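You operate a simulated robot arm through the tools that you are given. There is no shell and no other tool.

Carry out the task below with a simulated two-armed robot. There is one attempt and no reset: what you move stays moved.

Task
Make the green press safe and brush the sawdust off its slide bed.
Fine: latch to SAFE before you brush; run the slide to WEDGE to get at it and leave it there; orange bench brush back on its mark. What is to be rubbed or washed off counts as gone when no trace of it is left.

The check looks at the end state, three seconds after you hand in, the way a careful person would. Anything else that was tipped, shoved, dropped, spilled or broken makes it a failure.

Robot
Two 7-joint arms with three-finger grippers on one trunk that stands fixed in place. Base frame: the origin is at the foot of the trunk, x ahead of it, y to its left, z up. Units: cm, degrees, N and s.
The left shoulder is at [9, 12.6, 108.6], the right one opposite. With the tool pointing down near the work surface each hand reaches from about 38 to 86 cm from the base axis, measured 20 degrees to its own side. Payload 2.94 kg a hand.
The tool frame of a hand sits at the grasp point between the pads (the TCP): z along the fingers, y along the line on which they close. The tips reach 3 cm beyond it. The gripper opens to 12.8 cm. The gripper's body begins 9.3 cm behind the TCP.
Orientation is that of the tool frame in the base frame, as [roll, pitch, yaw] about the fixed x, y, z axes, in that order (R = Rz(yaw) Ry(pitch) Rx(roll)). With the fingers straight down and closing along the base's y, the tool's x points along the base's -x, its y along +y and its z along -z.

Tools
- The arms move only by the tool step_arm. It takes "left_targets", "right_targets" or both (then of equal length, played together; a hand with none holds still); each is a list of rows, each a list of 7 numbers: the turn, a rotation vector about the base's x, y, z in degrees, then the shift along the base's x, y, z in mm, then the opening in per cent of the stroke, from 0 (shut) to 100 (fully open). In form: [[wx, wy, wz, tx, ty, tz, jaw], ...]. A call has 1 to 20 rows; each row is the pose to reach, as a shift and turn from the pose commanded when the call began. Each row takes 0.2 s and may step no farther than 5 cm and 8.6 degrees from the row before; otherwise, or with a gripper value out of range, the whole call is refused. Where a pose cannot be reached the arm comes as near as it can. A force on the tool above 50 N (or 10 N above the force at the start of the call, whichever is more), or a blocked arm, ends the call early, and 0.2 s more pass. Each finger halts on what it meets, pressing with about 30 N; the grip force reading is that of the motor and also rises with nothing between the fingers. The clock runs only during rows and for 0.2 s after the last one: add rows that repeat a pose to give the fingers time. The reply holds the time, the measured pose of the TCP, the force on the tool along the base axes, the opening and the grip force, in the units named above and with some noise, with the torque about the TCP (base axes, N m) and any sound that the robot's microphone picked up.
- Cameras (640 x 400 px; columns grow to the right, rows downward): "scene" is now at [22.09, 2.79, 125.11]; the picture's right is [0.33, -0.94, 0.00], its down [-0.49, -0.17, -0.86] and it looks along [0.81, 0.28, -0.52] (base axes); focal length 279 px, centre (320, 200). "left" rides on the left gripper at [6.9, 1.5, -12] in its tool frame; the picture's right is [-0.21, 0.98, 0.00], its down [-0.82, -0.18, -0.54] and it looks along [-0.53, -0.12, 0.84] (tool axes); focal length 251 px, centre (320, 200). "right" rides on the right gripper at [6.9, -1.5, -12] in its tool frame; the picture's right is [0.21, 0.98, 0.00], its down [-0.82, 0.18, -0.54] and it looks along [-0.53, 0.12, 0.84] (tool axes); focal length 251 px, centre (320, 200). There is no depth. A picture from a camera that has moved, and an enlarged one, comes with that camera's place and axes in the base frame and with its lens.
- grab_frame(camera): a new picture of that camera. It takes no simulated time.
- raise_lower(by): slides the trunk up (or, below 0, down) by that many cm; the arms and the scene camera ride with it, the base frame stays. It gives what a move gives, with no picture.
- pan_tilt(pan, tilt): turns the head with the scene camera to pan (to the left, within 80 degrees either way) and tilt (down, from -29 to 69), counted from straight ahead of the robot. It gives what a move gives.
- close_up(camera, box): a new picture of the part [left, top, right, bottom] of that camera's present view, enlarged. It takes no simulated time.
- hand_in(): hands the job in; it is judged then, once.

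Places have to be worked out from the pictures, the camera data and where the tool is seen. Open the grippers and draw the arms clear of the work before you hand the job in, unless the task says otherwise.

The tools are called after "Call:" as name(argument=value, ...) on one line, values as JSON. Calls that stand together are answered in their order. step_arm: Moves the arms, as the interface text tells. Its arguments: {"type":"object","properties":{"left_targets":{"type":"array","items":{"type":"array","items":{"type":"number"}}},"right_targets":{"type":"array","items":{"type":"array","items":{"type":"number"}}}},"required":[]} The other tools are called the same way: raise_lower (by) slides the trunk up or down; pan_tilt (pan, tilt) turns the head that bears the scene camera; grab_frame (camera) takes a picture; close_up (camera, box) takes an enlarged picture of a part of a camera's view; hand_in () hands the job in.

At the start:

```text
t: 0.0
left_ee_pos: [47.59, 48.05, 106.91]
left_tool_rot: [180.0, 0.0, -179.9]
left_force: [-0.1, 0.7, 0.3]
left_torque: [-0.02, -0.01, 0.01]
left_grip_width: 12.78
left_finger_force: 0.0
right_ee_pos: [55.68, -8.22, 109.33]
right_tool_rot: [179.9, 0.0, -180.0]
right_force: [0.1, 0.4, 0.0]
right_torque: [-0.01, -0.04, -0.02]
right_grip_width: 12.8
right_finger_force: 0.0
trunk travel left (down, up): [-30.0, 24.7]
head pan, tilt: [19.3, 31.1]
```

scene: 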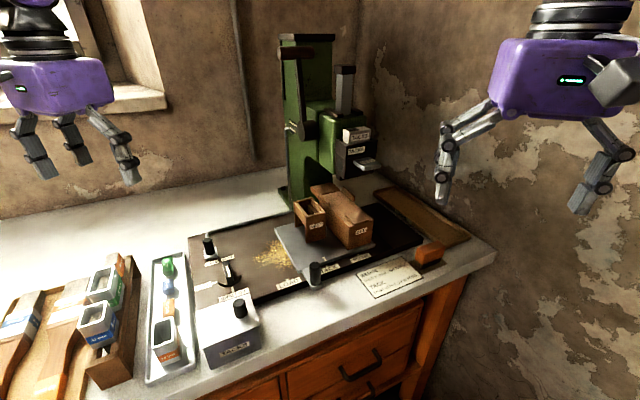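
right: 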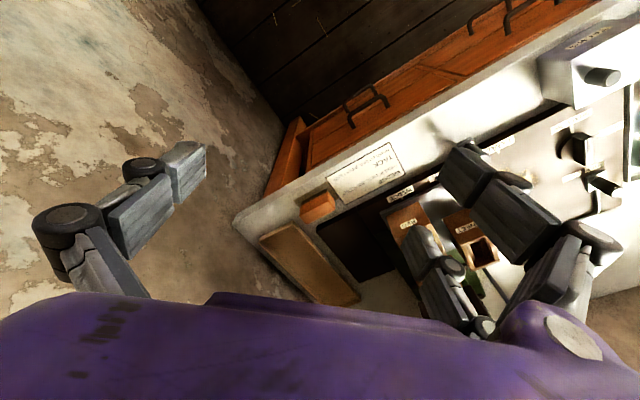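
left: 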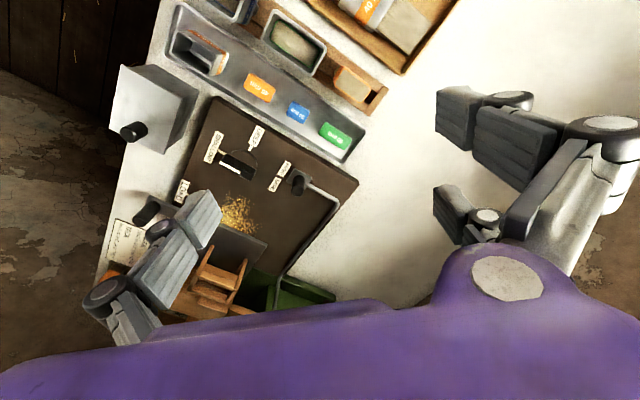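

The first pictures show a green press with a slide carriage, labels and an orange object. I take close-ups to read the labels before moving anything.

Call:
close_up(camera="scene", box=[180, 180, 340, 280])

Call:
close_up(camera="scene", box=[300, 200, 460, 300])

Call:
close_up(camera="scene", box=[260, 20, 420, 120])

Call:
close_up(camera="scene", box=[280, 110, 440, 210])

Call:
close_up(camera="scene", box=[0, 240, 260, 400])

Call:
close_up(camera="left", box=[160, 80, 360, 220])

```text
4.00 times, centred on (260, 230) of scene
camera zoom: at [22.09, 2.79, 125.11], right [0.33, -0.94, 0.0], down [-0.49, -0.17, -0.86], along [0.81, 0.28, -0.52], focal length 1115 px, centre (560, 80)
```

zoom: 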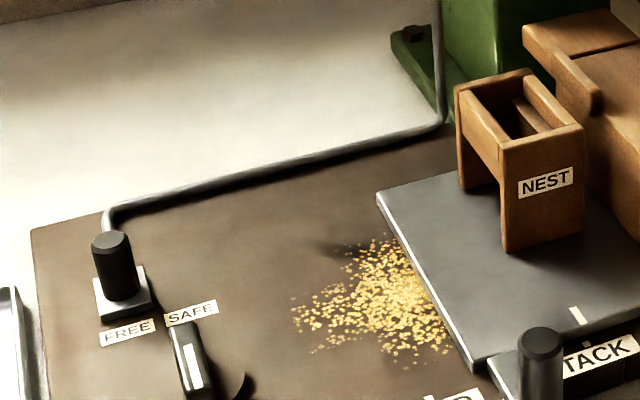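

```text
4.00 times, centred on (380, 250) of scene
camera zoom: at [22.09, 2.79, 125.11], right [0.33, -0.94, 0.0], down [-0.49, -0.17, -0.86], along [0.81, 0.28, -0.52], focal length 1115 px, centre (80, 0)
```

zoom: 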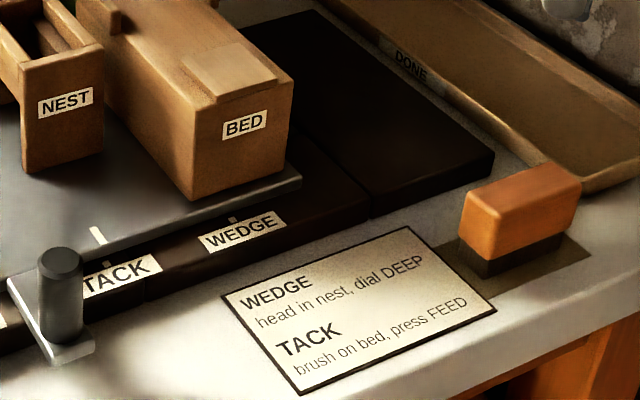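

```text
4.00 times, centred on (340, 70) of scene
camera zoom: at [22.09, 2.79, 125.11], right [0.33, -0.94, 0.0], down [-0.49, -0.17, -0.86], along [0.81, 0.28, -0.52], focal length 1115 px, centre (240, 720)
```

zoom: 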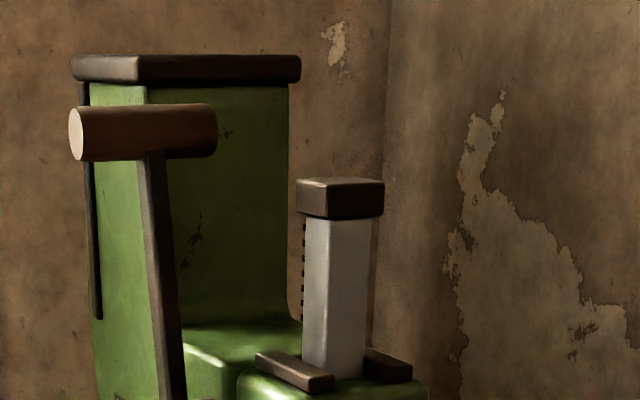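

```text
4.00 times, centred on (360, 160) of scene
camera zoom: at [22.09, 2.79, 125.11], right [0.33, -0.94, 0.0], down [-0.49, -0.17, -0.86], along [0.81, 0.28, -0.52], focal length 1115 px, centre (160, 360)
```

zoom: 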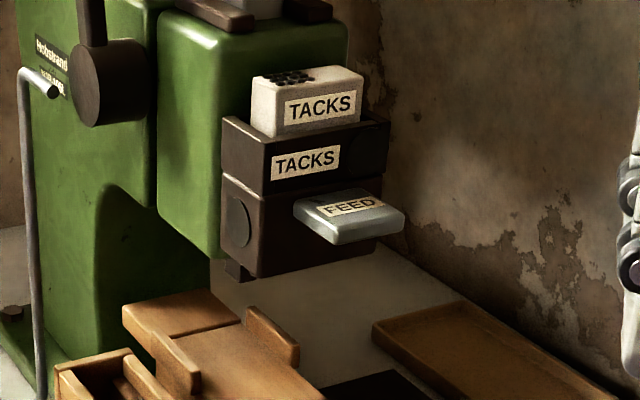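

```text
2.46 times, centred on (130, 320) of scene
camera zoom: at [22.09, 2.79, 125.11], right [0.33, -0.94, 0.0], down [-0.49, -0.17, -0.86], along [0.81, 0.28, -0.52], focal length 686 px, centre (788, -95)
```

zoom: 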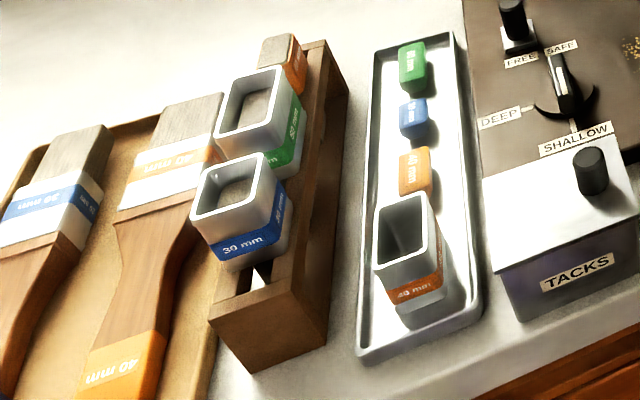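

```text
2.86 times, centred on (260, 150) of left
camera zoom: at [40.51, 49.53, 118.98], right [0.21, 0.98, 0.0], down [0.82, -0.18, 0.54], along [0.53, -0.11, -0.84], focal length 718 px, centre (491, 343)
```

zoom: 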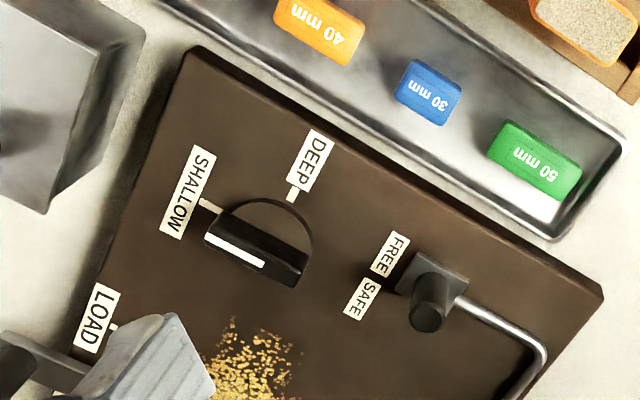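

The latch knob sits by FREE, the slide by TACK, and the brush is on a dark mark at right. I zoom in further on the latch, the slide handle and the brush from the hand cameras to triangulate.

Call:
close_up(camera="left", box=[255, 140, 355, 210])

Call:
close_up(camera="left", box=[90, 170, 290, 310])

Call:
close_up(camera="right", box=[230, 120, 430, 260])

Call:
close_up(camera="right", box=[400, 60, 640, 220])

```text
5.71 times, centred on (305, 175) of left
camera zoom: at [40.51, 49.53, 118.98], right [0.21, 0.98, 0.0], down [0.82, -0.18, 0.54], along [0.53, -0.11, -0.84], focal length 1437 px, centre (406, 343)
```

zoom: 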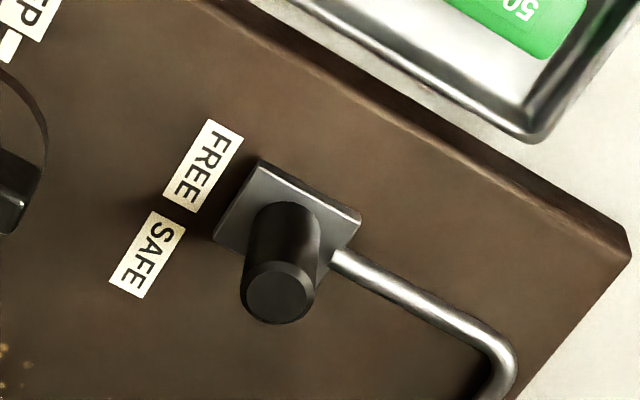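

```text
2.86 times, centred on (190, 240) of left
camera zoom: at [40.51, 49.53, 118.98], right [0.21, 0.98, 0.0], down [0.82, -0.18, 0.54], along [0.53, -0.11, -0.84], focal length 718 px, centre (691, 86)
```

zoom: 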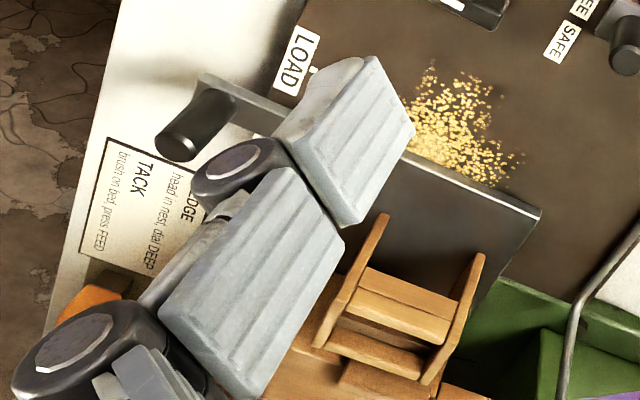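

```text
2.86 times, centred on (330, 190) of right
camera zoom: at [48.86, -9.71, 121.34], right [-0.21, 0.98, 0.0], down [0.82, 0.18, 0.54], along [0.53, 0.12, -0.84], focal length 718 px, centre (291, 229)
```

zoom: 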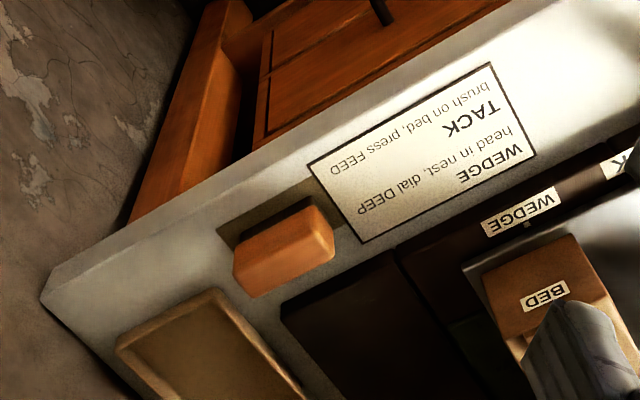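

```text
2.50 times, centred on (520, 140) of right
camera zoom: at [48.86, -9.71, 121.34], right [-0.21, 0.98, 0.0], down [0.82, 0.18, 0.54], along [0.53, 0.12, -0.84], focal length 629 px, centre (-180, 350)
```

zoom: 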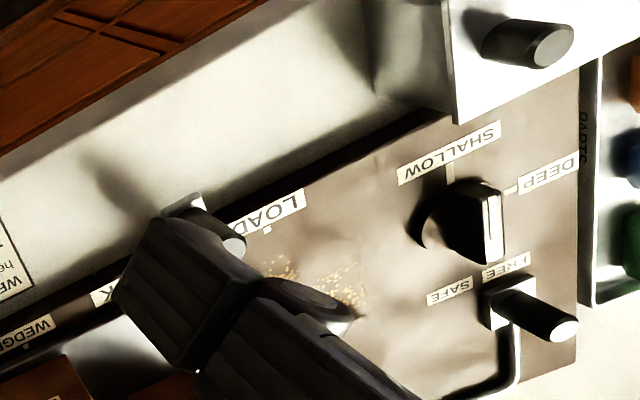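

Triangulating gives the bed surface at z≈82, latch knob at about (59, 42) with its top near z=86, and a bench turned about 45° (slide axis ≈ (0.70,-0.71)). I move the left hand above the latch, turned 45° so it closes along the slide axis.

Call:
step_arm(left_targets=[[0, 0, 8, 20, -10, 0, 100], [0, 0, 16, 40, -20, 0, 80], [0, 0, 24, 60, -30, -10, 60], [0, 0, 32, 80, -45, -30, 50], [0, 0, 40, 100, -55, -55, 50], [0, 0, 45, 114, -60, -80, 50], [0, 0, 45, 114, -60, -80, 50]], right_targets=[[0, 0, 0, -20, -30, 0, 100], [0, 0, 0, -40, -60, 0, 100], [0, 0, 0, -60, -90, 0, 100], [0, 0, 0, -80, -120, 0, 100], [0, 0, 0, -90, -150, 0, 100], [0, 0, 0, -100, -180, 0, 100], [0, 0, 0, -100, -180, 0, 100]])

```text
t: 1.6
left_ee_pos: [58.95, 41.96, 98.75]
left_tool_rot: [-180.0, 0.0, -134.8]
left_force: [0.1, 0.8, 0.6]
left_torque: [-0.02, -0.01, -0.01]
left_grip_width: 6.41
left_finger_force: 0.1
right_ee_pos: [45.64, -26.06, 109.56]
right_tool_rot: [180.0, 0.2, -180.0]
right_force: [0.2, -0.7, -0.1]
right_torque: [-0.03, -0.01, 0.03]
right_grip_width: 12.8
right_finger_force: 0.1
trunk travel left (down, up): [-30.0, 24.7]
head pan, tilt: [19.3, 31.1]
```

The left hand is now above the latch; I check its alignment in both views.

Call:
grab_frame(camera="left")

Call:
grab_frame(camera="scene")

Call:
grab_frame(camera="right")

```text
taken
camera left: at [52.87, 38.11, 110.88], right [-0.54, 0.84, 0.0], down [0.71, 0.46, 0.54], along [0.45, 0.29, -0.84], focal length 251 px, centre (320, 200)
```

left: 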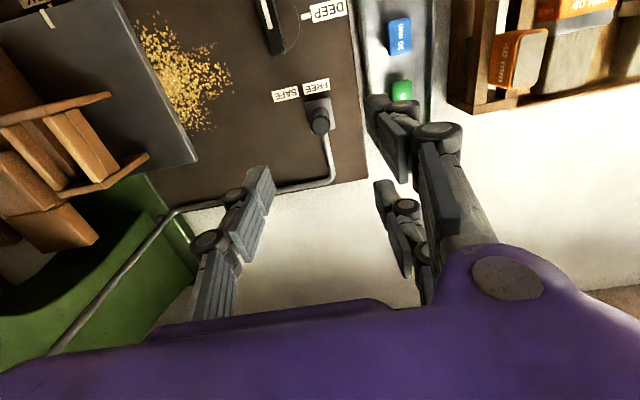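

```text
taken
camera scene: at [22.08, 2.84, 125.11], right [0.33, -0.94, 0.0], down [-0.49, -0.17, -0.86], along [0.81, 0.28, -0.52], focal length 279 px, centre (320, 200)
```

scene: 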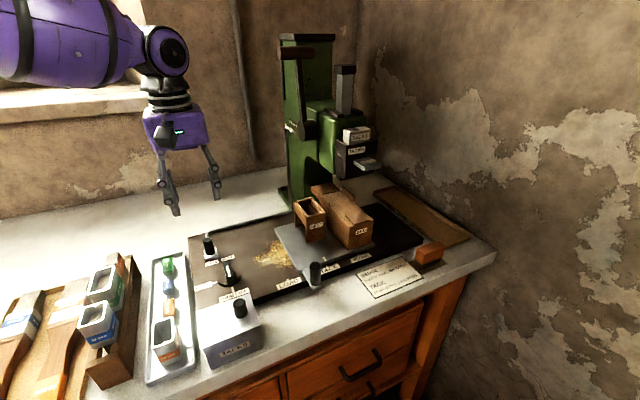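

```text
taken
camera right: at [38.8, -27.52, 121.57], right [-0.22, 0.98, 0.0], down [0.82, 0.18, 0.54], along [0.53, 0.12, -0.84], focal length 251 px, centre (320, 200)
```

right: 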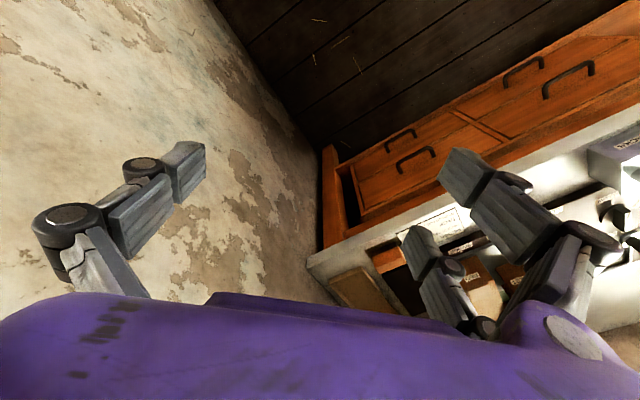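

The latch top measures at about (58.7, 41.9, 86), right under the hand. I zoom in once more to see the latch's guide and the label marks.

Call:
close_up(camera="left", box=[250, 60, 370, 150])

Call:
close_up(camera="left", box=[0, 0, 260, 180])

```text
4.44 times, centred on (310, 105) of left
camera zoom: at [52.87, 38.11, 110.88], right [-0.54, 0.84, 0.0], down [0.71, 0.46, 0.54], along [0.45, 0.29, -0.84], focal length 1118 px, centre (364, 622)
```

zoom: 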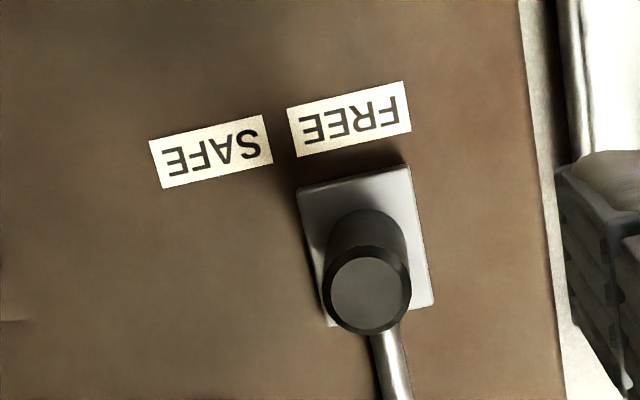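

```text
2.22 times, centred on (130, 90) of left
camera zoom: at [52.87, 38.11, 110.88], right [-0.54, 0.84, 0.0], down [0.71, 0.46, 0.54], along [0.45, 0.29, -0.84], focal length 559 px, centre (742, 444)
```

zoom: 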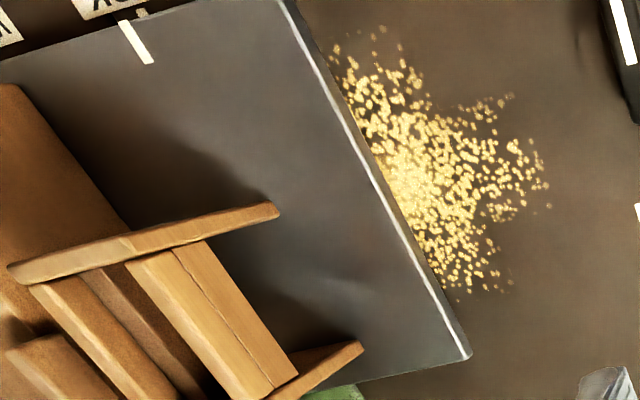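

Knob, pad and labels agree: the latch must go about 3.3 cm along (0.707,-0.707). I lower the left hand around the knob and close gently.

Call:
step_arm(left_targets=[[0, 0, 0, -2, 0, -40, 40], [0, 0, 0, -2, 0, -80, 40], [0, 0, 0, -2, 0, -105, 40], [0, 0, 0, -2, 0, -117, 40], [0, 0, 0, -2, 0, -117, 40]])

Call:
grab_frame(camera="left")

Call:
close_up(camera="scene", box=[130, 170, 290, 270])

```text
t: 2.8
left_ee_pos: [58.89, 41.95, 87.23]
left_tool_rot: [179.9, 0.1, -134.9]
left_force: [0.5, -0.2, 0.5]
left_torque: [0.02, 0.01, -0.01]
left_grip_width: 5.12
left_finger_force: 0.1
right_ee_pos: [45.74, -25.98, 109.47]
right_tool_rot: [180.0, 0.0, 179.9]
right_force: [0.3, -0.1, -0.4]
right_torque: [0.0, 0.0, 0.0]
right_grip_width: 12.8
right_finger_force: 0.1
trunk travel left (down, up): [-30.0, 24.7]
head pan, tilt: [19.3, 31.1]
```

```text
taken
camera left: at [52.77, 38.11, 99.21], right [-0.54, 0.84, 0.0], down [0.71, 0.45, 0.54], along [0.46, 0.29, -0.84], focal length 251 px, centre (320, 200)
```

left: 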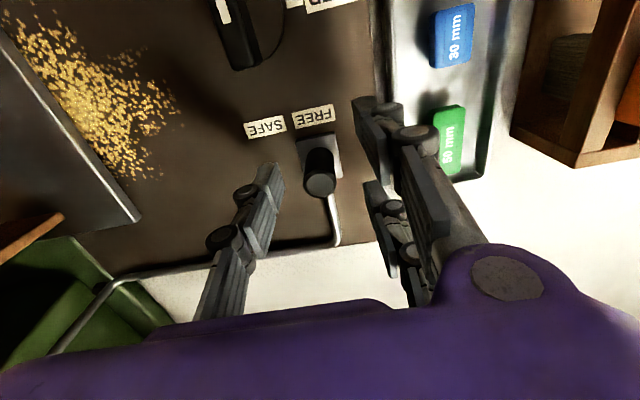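

```text
4.00 times, centred on (210, 220) of scene
camera zoom: at [22.08, 2.78, 125.11], right [0.33, -0.94, 0.0], down [-0.49, -0.17, -0.86], along [0.81, 0.28, -0.52], focal length 1115 px, centre (760, 120)
```

zoom: 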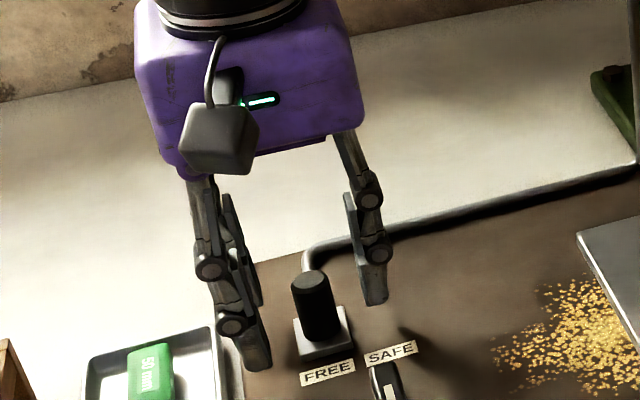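

The knob sits between the pads, tips just above the pad plate. I close onto it.

Call:
step_arm(left_targets=[[0, 0, 0, 0, 0, 0, 25], [0, 0, 0, 0, 0, 0, 10], [0, 0, 0, 0, 0, 0, 5], [0, 0, 0, 0, 0, 0, 5]])

Call:
close_up(camera="left", box=[210, 60, 430, 230])

```text
t: 3.8
left_ee_pos: [59.06, 41.92, 87.18]
left_tool_rot: [-179.9, 0.1, -134.9]
left_force: [8.7, -9.0, -1.5]
left_torque: [-0.29, -0.14, -0.02]
left_grip_width: 1.53
left_finger_force: 6.8
right_ee_pos: [45.73, -26.1, 109.56]
right_tool_rot: [179.8, 0.0, 180.0]
right_force: [-0.1, 0.2, 0.5]
right_torque: [-0.03, 0.02, -0.01]
right_grip_width: 12.8
right_finger_force: 0.0
trunk travel left (down, up): [-30.0, 24.7]
head pan, tilt: [19.3, 31.1]
```

```text
2.35 times, centred on (320, 145) of left
camera zoom: at [52.91, 37.97, 99.25], right [-0.54, 0.84, 0.0], down [0.71, 0.45, 0.54], along [0.46, 0.29, -0.84], focal length 592 px, centre (320, 329)
```

zoom: 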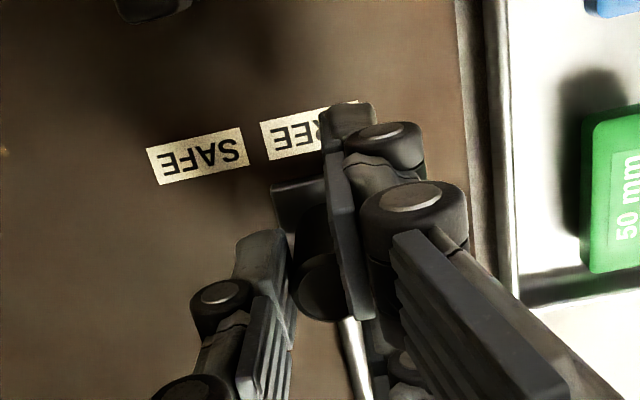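

The grip closed at 1.5 cm on the knob. Now I draw it toward SAFE along (0.707,-0.707) in small steps.

Call:
step_arm(left_targets=[[0, 0, 0, 4, -4, 0, 5], [0, 0, 0, 8, -8, 0, 5], [0, 0, 0, 12, -12, 0, 5], [0, 0, 0, 16, -16, 0, 5], [0, 0, 0, 20, -20, 0, 5], [0, 0, 0, 23, -23, 0, 5], [0, 0, 0, 23, -23, 0, 5]])

Call:
close_up(camera="left", box=[210, 60, 430, 230])

Call:
close_up(camera="scene", box=[130, 170, 290, 270])

```text
t: 5.4
left_ee_pos: [61.1, 39.69, 87.04]
left_tool_rot: [-179.9, 0.0, -134.8]
left_force: [-0.1, -0.7, 1.0]
left_torque: [0.01, -0.02, -0.02]
left_grip_width: 0.62
left_finger_force: 0.0
right_ee_pos: [45.73, -26.01, 109.43]
right_tool_rot: [180.0, 0.1, -180.0]
right_force: [0.8, -0.7, -0.6]
right_torque: [0.02, -0.03, -0.01]
right_grip_width: 12.78
right_finger_force: 0.1
trunk travel left (down, up): [-30.0, 24.7]
head pan, tilt: [19.3, 31.1]
```

```text
2.35 times, centred on (320, 145) of left
camera zoom: at [54.93, 35.93, 99.09], right [-0.54, 0.84, 0.0], down [0.71, 0.45, 0.54], along [0.45, 0.29, -0.84], focal length 592 px, centre (320, 329)
```

zoom: 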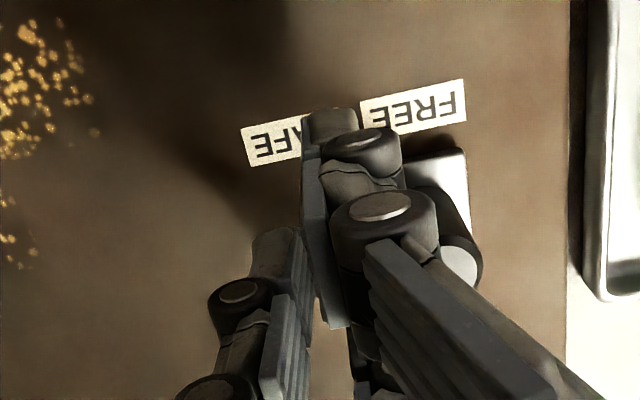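

```text
4.00 times, centred on (210, 220) of scene
camera zoom: at [22.09, 2.79, 125.11], right [0.33, -0.94, 0.0], down [-0.49, -0.17, -0.86], along [0.81, 0.28, -0.52], focal length 1115 px, centre (760, 120)
```

zoom: 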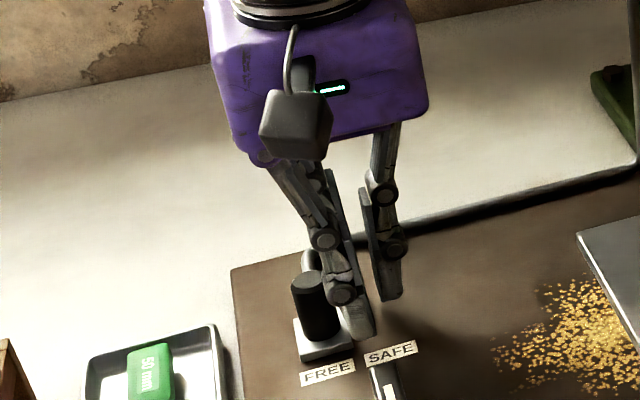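

The knob slipped through: the pictures show this hand has one finger on the -y side and two spaced prongs on the +y side, and the knob passed between the prongs. It is still at FREE, so I lift, go to its far side and push it with the single finger's outer face instead.

Call:
step_arm(left_targets=[[0, 0, 0, 0, 0, 30, 0], [0, 0, 0, 0, 0, 60, 0], [0, 0, 0, -20, 20, 60, 0], [0, 0, 0, -48, 46, 60, 0], [0, 0, 0, -48, 46, 40, 0], [0, 0, 0, -48, 46, 40, 0]])

Call:
grab_frame(camera="left")

Call:
close_up(camera="scene", box=[130, 170, 290, 270])

```text
t: 6.8
left_ee_pos: [56.01, 44.33, 91.29]
left_tool_rot: [179.9, 0.0, -134.9]
left_force: [0.1, -0.4, 0.6]
left_torque: [-0.01, -0.01, -0.02]
left_grip_width: 0.0
left_finger_force: 2.6
right_ee_pos: [45.56, -26.03, 109.48]
right_tool_rot: [-179.9, 0.2, -179.9]
right_force: [0.0, -0.3, -0.3]
right_torque: [-0.03, -0.01, 0.0]
right_grip_width: 12.78
right_finger_force: 0.0
trunk travel left (down, up): [-30.0, 24.7]
head pan, tilt: [19.3, 31.1]
```

```text
taken
camera left: at [50.0, 40.52, 103.3], right [-0.54, 0.84, 0.0], down [0.71, 0.45, 0.54], along [0.46, 0.29, -0.84], focal length 251 px, centre (320, 200)
```

left: 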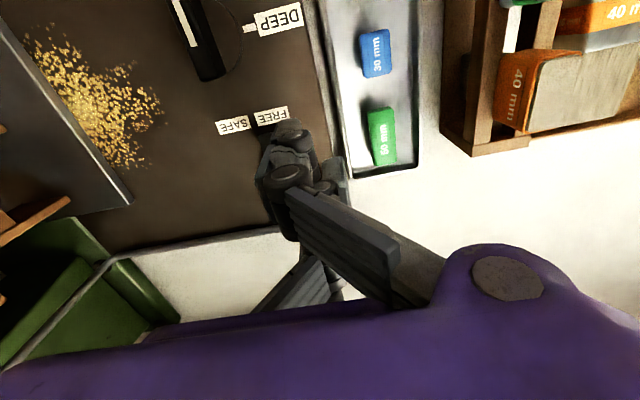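

```text
4.00 times, centred on (210, 220) of scene
camera zoom: at [22.02, 2.82, 125.12], right [0.33, -0.94, 0.0], down [-0.49, -0.17, -0.86], along [0.81, 0.28, -0.52], focal length 1115 px, centre (760, 120)
```

zoom: 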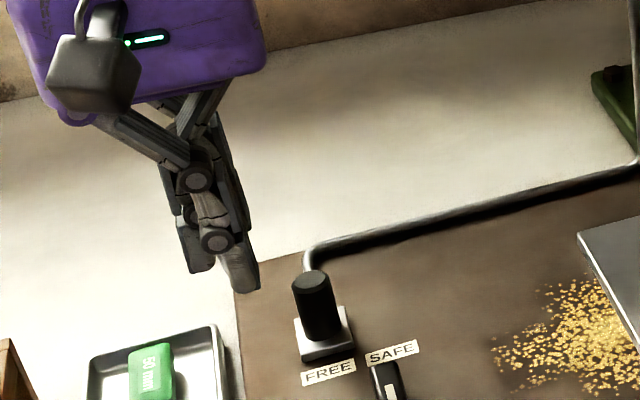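

The latch is still at FREE, with the closed fingers about 3.6 cm to its left. I lower to knob height and check.

Call:
step_arm(left_targets=[[0, 0, 0, 1, 1, -20, 0], [0, 0, 0, 1, 1, -42, 0], [0, 0, 0, 1, 1, -42, 0]])

Call:
close_up(camera="scene", box=[130, 170, 290, 270])

Call:
grab_frame(camera="left")

```text
t: 7.6
left_ee_pos: [56.03, 44.49, 87.14]
left_tool_rot: [-179.9, 0.2, -135.0]
left_force: [-0.4, 0.0, 0.1]
left_torque: [0.06, -0.01, -0.02]
left_grip_width: 0.02
left_finger_force: 3.1
right_ee_pos: [45.62, -25.96, 109.53]
right_tool_rot: [-180.0, 0.1, 180.0]
right_force: [0.2, -0.3, 0.0]
right_torque: [0.02, -0.02, 0.02]
right_grip_width: 12.81
right_finger_force: 0.0
trunk travel left (down, up): [-30.0, 24.7]
head pan, tilt: [19.3, 31.1]
```

```text
4.00 times, centred on (210, 220) of scene
camera zoom: at [22.07, 2.79, 125.11], right [0.33, -0.94, 0.0], down [-0.49, -0.17, -0.86], along [0.81, 0.28, -0.52], focal length 1115 px, centre (760, 120)
```

zoom: 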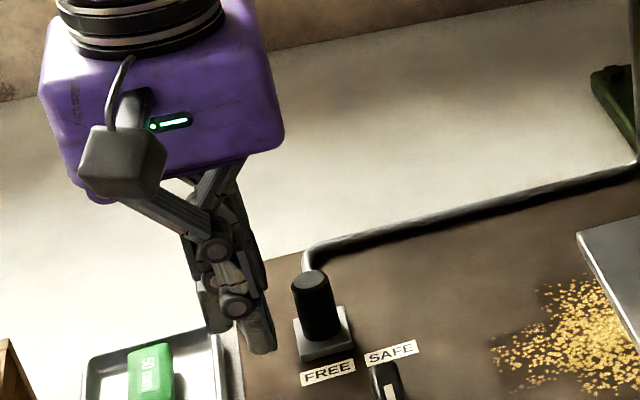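

```text
taken
camera left: at [50.08, 40.65, 99.13], right [-0.54, 0.84, 0.0], down [0.71, 0.45, 0.54], along [0.46, 0.29, -0.84], focal length 251 px, centre (320, 200)
```

left: 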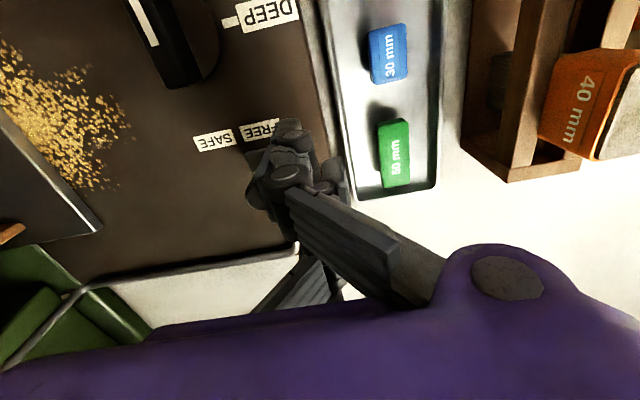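

Aligned: TCP is 3.7 cm left of the knob. I push along +slide axis in small rows, stopping short of SAFE to check.

Call:
step_arm(left_targets=[[0, 0, 0, 5, -5, 0, 0], [0, 0, 0, 10, -10, 0, 0], [0, 0, 0, 14, -14, 0, 0], [0, 0, 0, 18, -18, 0, 0], [0, 0, 0, 22, -22, 0, 0], [0, 0, 0, 26, -26, 0, 0], [0, 0, 0, 26, -26, 0, 0]])

Call:
close_up(camera="scene", box=[130, 170, 290, 270])

Call:
grab_frame(camera="left")

```text
t: 9.2
left_ee_pos: [58.87, 41.9, 87.03]
left_tool_rot: [-180.0, 0.2, -134.9]
left_force: [-1.1, 0.2, 0.5]
left_torque: [0.02, -0.02, -0.01]
left_grip_width: 0.0
left_finger_force: 2.9
right_ee_pos: [45.7, -25.95, 109.5]
right_tool_rot: [-180.0, 0.0, -179.9]
right_force: [0.1, -0.2, 0.0]
right_torque: [0.0, 0.0, -0.03]
right_grip_width: 12.82
right_finger_force: 0.0
trunk travel left (down, up): [-30.0, 24.7]
head pan, tilt: [19.3, 31.1]
```

```text
4.00 times, centred on (210, 220) of scene
camera zoom: at [22.07, 2.81, 125.11], right [0.33, -0.94, 0.0], down [-0.49, -0.17, -0.86], along [0.81, 0.28, -0.52], focal length 1115 px, centre (760, 120)
```

zoom: 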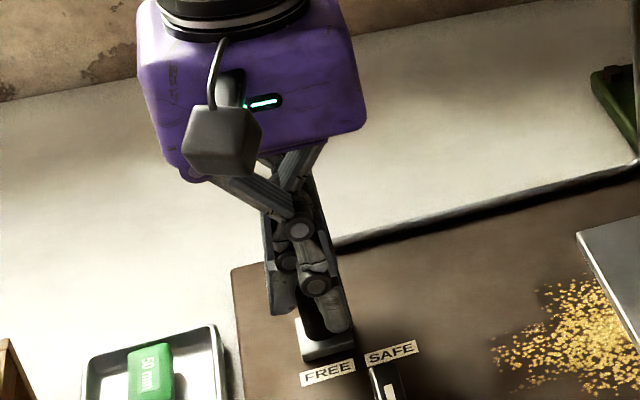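

```text
taken
camera left: at [52.84, 38.08, 99.08], right [-0.54, 0.84, 0.0], down [0.71, 0.45, 0.54], along [0.46, 0.29, -0.84], focal length 251 px, centre (320, 200)
```

left: 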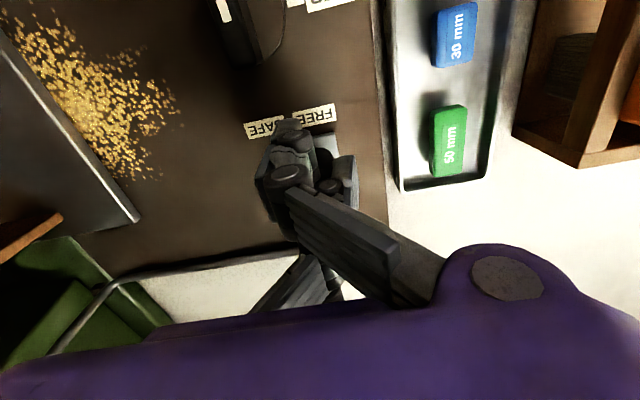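

No contact force yet the hand is over the knob's place, so something in my picture of the fingers is off. I zoom in before moving further.

Call:
close_up(camera="scene", box=[180, 215, 244, 271])

Call:
close_up(camera="left", box=[230, 90, 400, 220])

Call:
close_up(camera="scene", box=[150, 160, 250, 230])

```text
7.14 times, centred on (212, 243) of scene
camera zoom: at [22.07, 2.81, 125.11], right [0.33, -0.94, 0.0], down [-0.49, -0.17, -0.86], along [0.81, 0.28, -0.52], focal length 1991 px, centre (1091, -107)
```

zoom: 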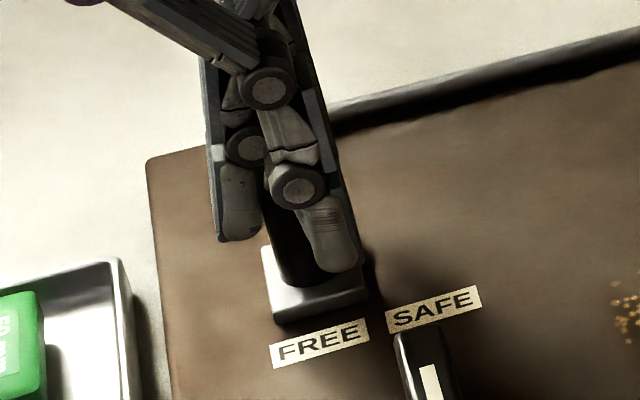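

```text
3.08 times, centred on (315, 155) of left
camera zoom: at [52.84, 38.08, 99.08], right [-0.54, 0.84, 0.0], down [0.71, 0.45, 0.54], along [0.46, 0.29, -0.84], focal length 774 px, centre (335, 338)
```

zoom: 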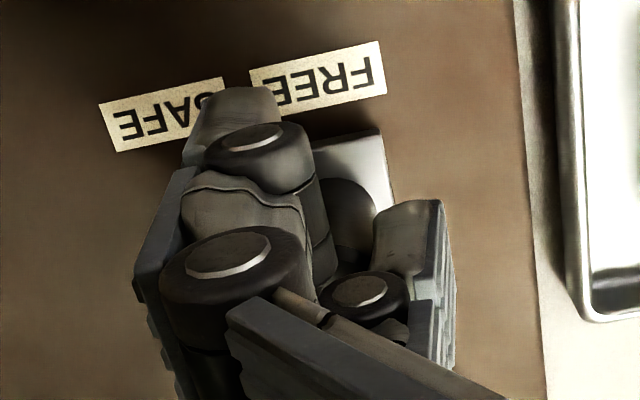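

```text
5.71 times, centred on (200, 195) of scene
camera zoom: at [22.07, 2.81, 125.11], right [0.33, -0.94, 0.0], down [-0.49, -0.17, -0.86], along [0.81, 0.28, -0.52], focal length 1593 px, centre (1006, 229)
```

zoom: 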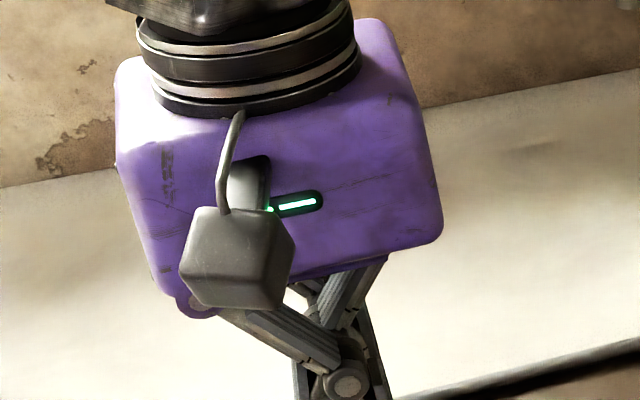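

The close view explains it: when shut, the single finger crosses between the prongs, so the prongs now straddle the knob and the single finger is just behind it on the FREE side. Continuing along the same line will push it; I go on in small steps.

Call:
step_arm(left_targets=[[0, 0, 0, 3, -3, 0, 0], [0, 0, 0, 6, -6, 0, 0], [0, 0, 0, 9, -9, 0, 0], [0, 0, 0, 12, -12, 0, 0], [0, 0, 0, 12, -12, 0, 0]])

Call:
close_up(camera="scene", box=[180, 215, 244, 271])

Call:
close_up(camera="left", box=[230, 90, 400, 220])

```text
t: 10.4
left_ee_pos: [60.17, 40.68, 87.09]
left_tool_rot: [-180.0, 0.1, -134.9]
left_force: [-0.6, 0.1, -0.4]
left_torque: [0.0, -0.02, -0.01]
left_grip_width: 0.01
left_finger_force: 2.9
right_ee_pos: [45.8, -25.94, 109.53]
right_tool_rot: [180.0, 0.1, 180.0]
right_force: [-0.5, -0.5, 0.5]
right_torque: [0.03, -0.02, -0.01]
right_grip_width: 12.8
right_finger_force: 0.0
trunk travel left (down, up): [-30.0, 24.7]
head pan, tilt: [19.3, 31.1]
```

```text
7.14 times, centred on (212, 243) of scene
camera zoom: at [22.09, 2.8, 125.11], right [0.33, -0.94, 0.0], down [-0.49, -0.17, -0.86], along [0.81, 0.28, -0.52], focal length 1991 px, centre (1091, -107)
```

zoom: 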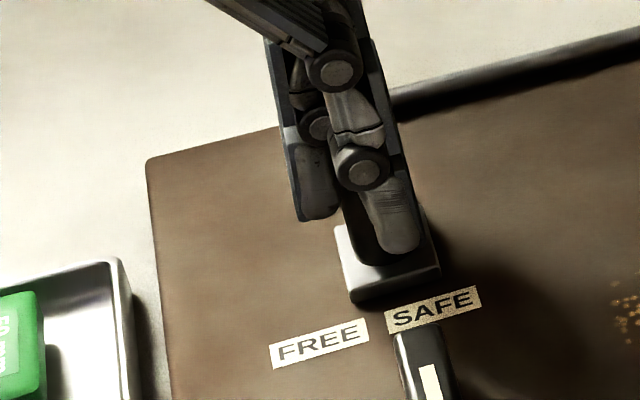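

```text
3.08 times, centred on (315, 155) of left
camera zoom: at [54.14, 36.83, 99.08], right [-0.54, 0.84, 0.0], down [0.71, 0.45, 0.54], along [0.46, 0.29, -0.84], focal length 774 px, centre (335, 338)
```

zoom: 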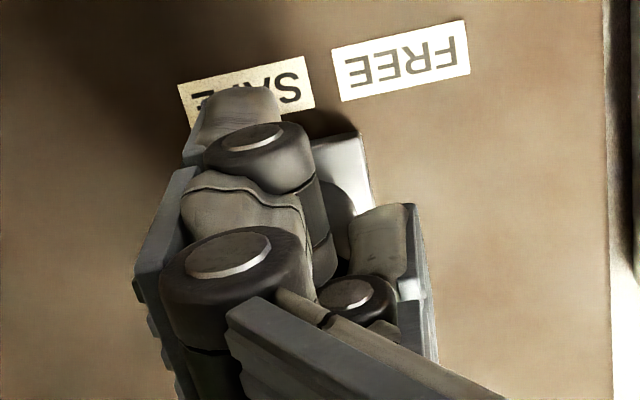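

The latch is moving, about 60 % of the way. I push the remaining ~1.3 cm.

Call:
step_arm(left_targets=[[0, 0, 0, 3, -3, 0, 0], [0, 0, 0, 6, -6, 0, 0], [0, 0, 0, 9, -9, 0, 0], [0, 0, 0, 9, -9, 0, 0]])

Call:
close_up(camera="scene", box=[180, 215, 244, 271])

Call:
close_up(camera="left", box=[230, 90, 400, 220])

```text
t: 11.4
left_ee_pos: [61.13, 39.88, 87.02]
left_tool_rot: [-180.0, 0.0, -134.9]
left_force: [-0.6, 0.9, 0.2]
left_torque: [0.02, -0.01, 0.04]
left_grip_width: 0.01
left_finger_force: 3.0
right_ee_pos: [45.72, -26.05, 109.58]
right_tool_rot: [-180.0, 0.1, 180.0]
right_force: [0.2, -0.1, 0.3]
right_torque: [0.0, 0.02, -0.03]
right_grip_width: 12.81
right_finger_force: 0.1
trunk travel left (down, up): [-30.0, 24.7]
head pan, tilt: [19.3, 31.1]
```

```text
7.14 times, centred on (212, 243) of scene
camera zoom: at [22.08, 2.81, 125.11], right [0.33, -0.94, 0.0], down [-0.49, -0.17, -0.86], along [0.81, 0.28, -0.52], focal length 1991 px, centre (1091, -107)
```

zoom: 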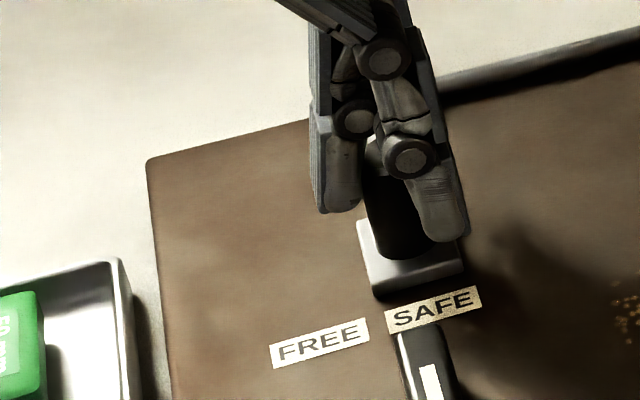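

```text
3.08 times, centred on (315, 155) of left
camera zoom: at [55.04, 35.89, 99.08], right [-0.54, 0.84, 0.0], down [0.71, 0.45, 0.54], along [0.46, 0.29, -0.84], focal length 774 px, centre (335, 338)
```

zoom: 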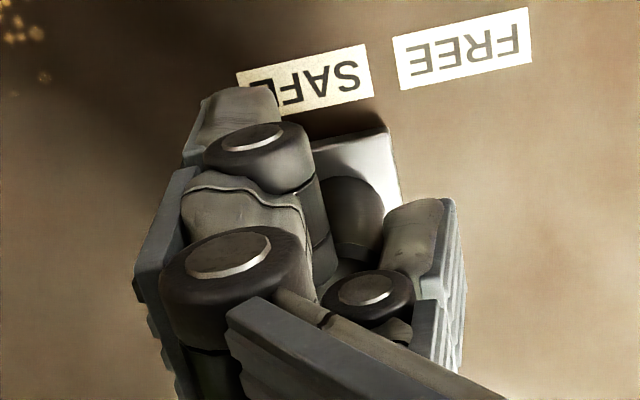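

The pad is nearly opposite SAFE, about 5 mm short by the label edges. I nudge further until it seats.

Call:
step_arm(left_targets=[[0, 0, 0, 2, -2, 0, 0], [0, 0, 0, 4, -4, 0, 0], [0, 0, 0, 4, -4, 0, 0]])

Call:
close_up(camera="scene", box=[180, 215, 244, 271])

```text
t: 12.2
left_ee_pos: [61.5, 39.34, 86.96]
left_tool_rot: [179.9, 0.1, -135.0]
left_force: [-0.8, 1.7, -0.3]
left_torque: [0.02, 0.04, -0.02]
left_grip_width: 0.02
left_finger_force: 3.4
right_ee_pos: [45.69, -26.03, 109.58]
right_tool_rot: [-180.0, 0.0, 180.0]
right_force: [-0.3, 0.0, 0.0]
right_torque: [0.01, -0.03, 0.01]
right_grip_width: 12.8
right_finger_force: 0.2
trunk travel left (down, up): [-30.0, 24.7]
head pan, tilt: [19.3, 31.1]
```

```text
7.14 times, centred on (212, 243) of scene
camera zoom: at [22.08, 2.81, 125.11], right [0.33, -0.94, 0.0], down [-0.49, -0.17, -0.86], along [0.81, 0.28, -0.52], focal length 1991 px, centre (1091, -107)
```

zoom: 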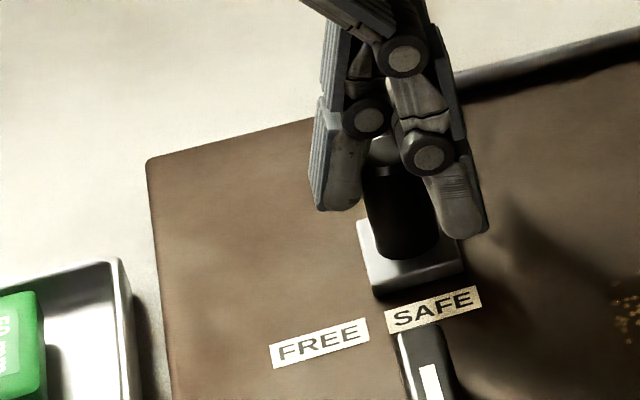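

The pad did not move on this last nudge although the force stays low; I check from the hand camera where the knob is relative to the finger.

Call:
close_up(camera="left", box=[230, 90, 400, 220])

```text
3.08 times, centred on (315, 155) of left
camera zoom: at [55.39, 35.5, 99.04], right [-0.54, 0.84, 0.0], down [0.71, 0.45, 0.54], along [0.45, 0.29, -0.84], focal length 774 px, centre (335, 338)
```

zoom: 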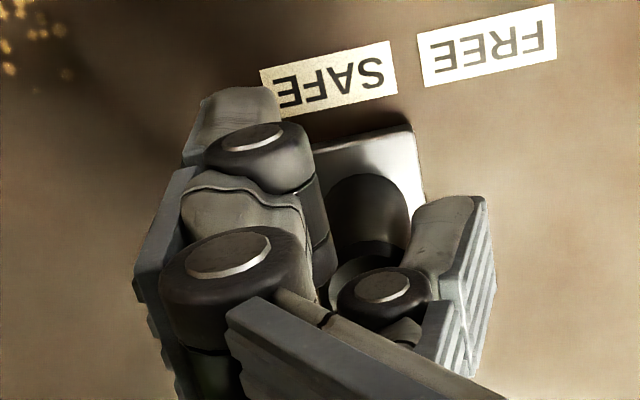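

The knob seems to have met a stop: the single finger is being pushed back relative to the prongs. I push 5 mm more to see whether the force rises or the pad moves.

Call:
step_arm(left_targets=[[0, 0, 0, 2, -2, 0, 0], [0, 0, 0, 4, -4, 0, 0], [0, 0, 0, 4, -4, 0, 0]])

Call:
close_up(camera="scene", box=[180, 215, 244, 271])

Call:
close_up(camera="left", box=[230, 90, 400, 220])

```text
t: 13.0
left_ee_pos: [62.0, 38.98, 86.98]
left_tool_rot: [180.0, 0.2, -134.9]
left_force: [-2.9, 0.9, 0.5]
left_torque: [0.01, 0.01, 0.01]
left_grip_width: 0.0
left_finger_force: 3.1
right_ee_pos: [45.7, -25.95, 109.58]
right_tool_rot: [-180.0, 0.1, -179.9]
right_force: [0.5, -0.2, -0.4]
right_torque: [0.02, -0.01, 0.01]
right_grip_width: 12.78
right_finger_force: 0.1
trunk travel left (down, up): [-30.0, 24.7]
head pan, tilt: [19.3, 31.1]
```

```text
7.14 times, centred on (212, 243) of scene
camera zoom: at [22.07, 2.8, 125.11], right [0.33, -0.94, 0.0], down [-0.49, -0.17, -0.86], along [0.81, 0.28, -0.52], focal length 1991 px, centre (1091, -107)
```

zoom: 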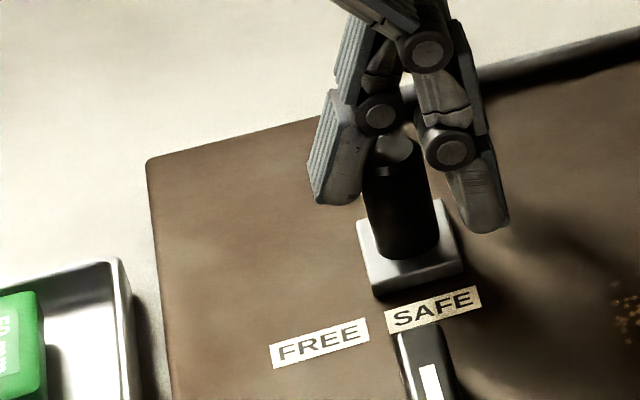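

```text
3.08 times, centred on (315, 155) of left
camera zoom: at [55.84, 35.06, 98.99], right [-0.54, 0.84, 0.0], down [0.71, 0.45, 0.54], along [0.46, 0.29, -0.84], focal length 774 px, centre (335, 338)
```

zoom: 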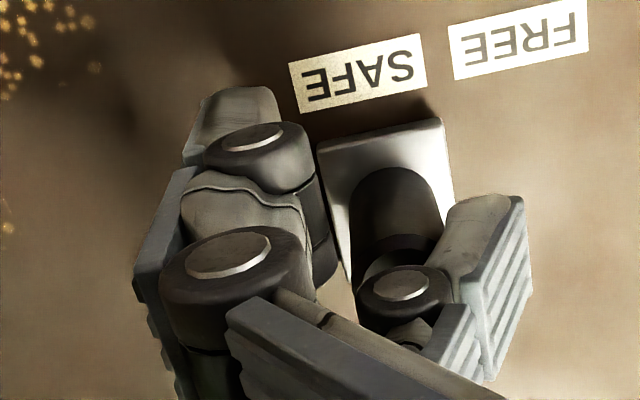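

The single finger just flexes while the pad stays put against its end stop, after about 3.0 cm of travel, opposite SAFE. I back off slightly and lift straight up to confirm.

Call:
step_arm(left_targets=[[0, 0, 0, -4, 4, 0, 0], [0, 0, 0, -7, 7, 0, 0], [0, 0, 0, -7, 7, 30, 0], [0, 0, 0, -7, 7, 70, 0], [0, 0, 0, -7, 7, 100, 0], [0, 0, 0, -7, 7, 100, 0]])

Call:
close_up(camera="scene", box=[180, 200, 260, 270])

Call:
grab_frame(camera="left")

Call:
grab_frame(camera="scene")

```text
t: 14.4
left_ee_pos: [61.11, 39.77, 97.0]
left_tool_rot: [-180.0, 0.1, -134.9]
left_force: [-0.5, -0.1, 0.1]
left_torque: [0.04, 0.0, -0.01]
left_grip_width: 0.01
left_finger_force: 3.4
right_ee_pos: [45.69, -26.0, 109.54]
right_tool_rot: [179.9, 0.0, 180.0]
right_force: [0.5, -0.1, 0.5]
right_torque: [-0.03, 0.01, -0.02]
right_grip_width: 12.8
right_finger_force: 0.0
trunk travel left (down, up): [-30.0, 24.7]
head pan, tilt: [19.3, 31.1]
```

```text
5.71 times, centred on (220, 235) of scene
camera zoom: at [22.12, 2.81, 125.1], right [0.33, -0.94, 0.0], down [-0.49, -0.17, -0.86], along [0.81, 0.28, -0.52], focal length 1593 px, centre (891, 0)
```

zoom: 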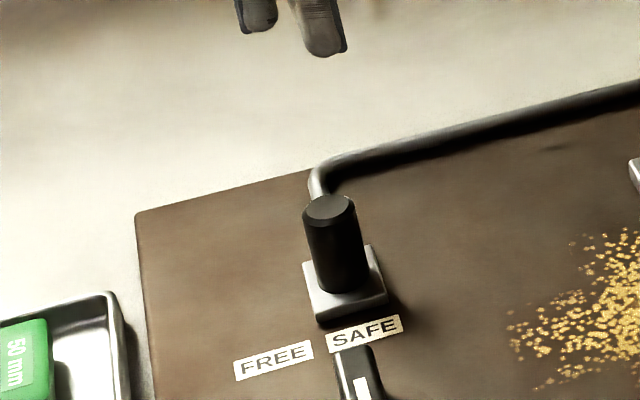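

```text
taken
camera left: at [55.05, 35.93, 109.06], right [-0.54, 0.84, 0.0], down [0.71, 0.45, 0.54], along [0.45, 0.29, -0.84], focal length 251 px, centre (320, 200)
```

left: 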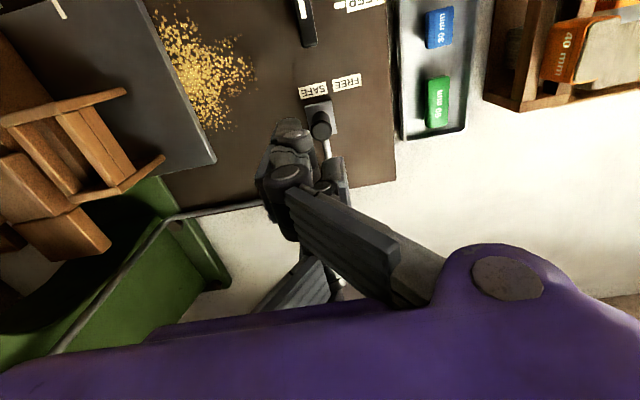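

```text
taken
camera scene: at [22.12, 2.81, 125.1], right [0.33, -0.94, 0.0], down [-0.49, -0.17, -0.86], along [0.81, 0.28, -0.52], focal length 279 px, centre (320, 200)
```

scene: 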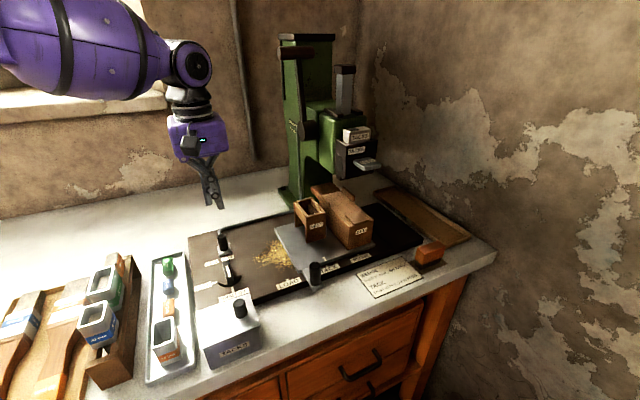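

The latch stands opposite SAFE. I zoom in to judge whether it is fully there.

Call:
close_up(camera="left", box=[280, 60, 380, 150])

```text
4.44 times, centred on (330, 105) of left
camera zoom: at [55.05, 35.93, 109.06], right [-0.54, 0.84, 0.0], down [0.71, 0.45, 0.54], along [0.45, 0.29, -0.84], focal length 1118 px, centre (276, 622)
```

zoom: 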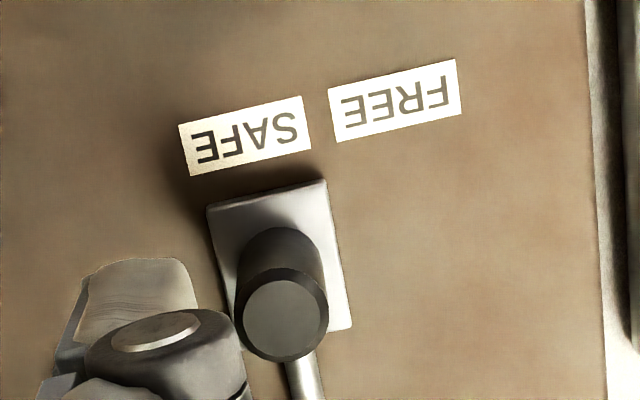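

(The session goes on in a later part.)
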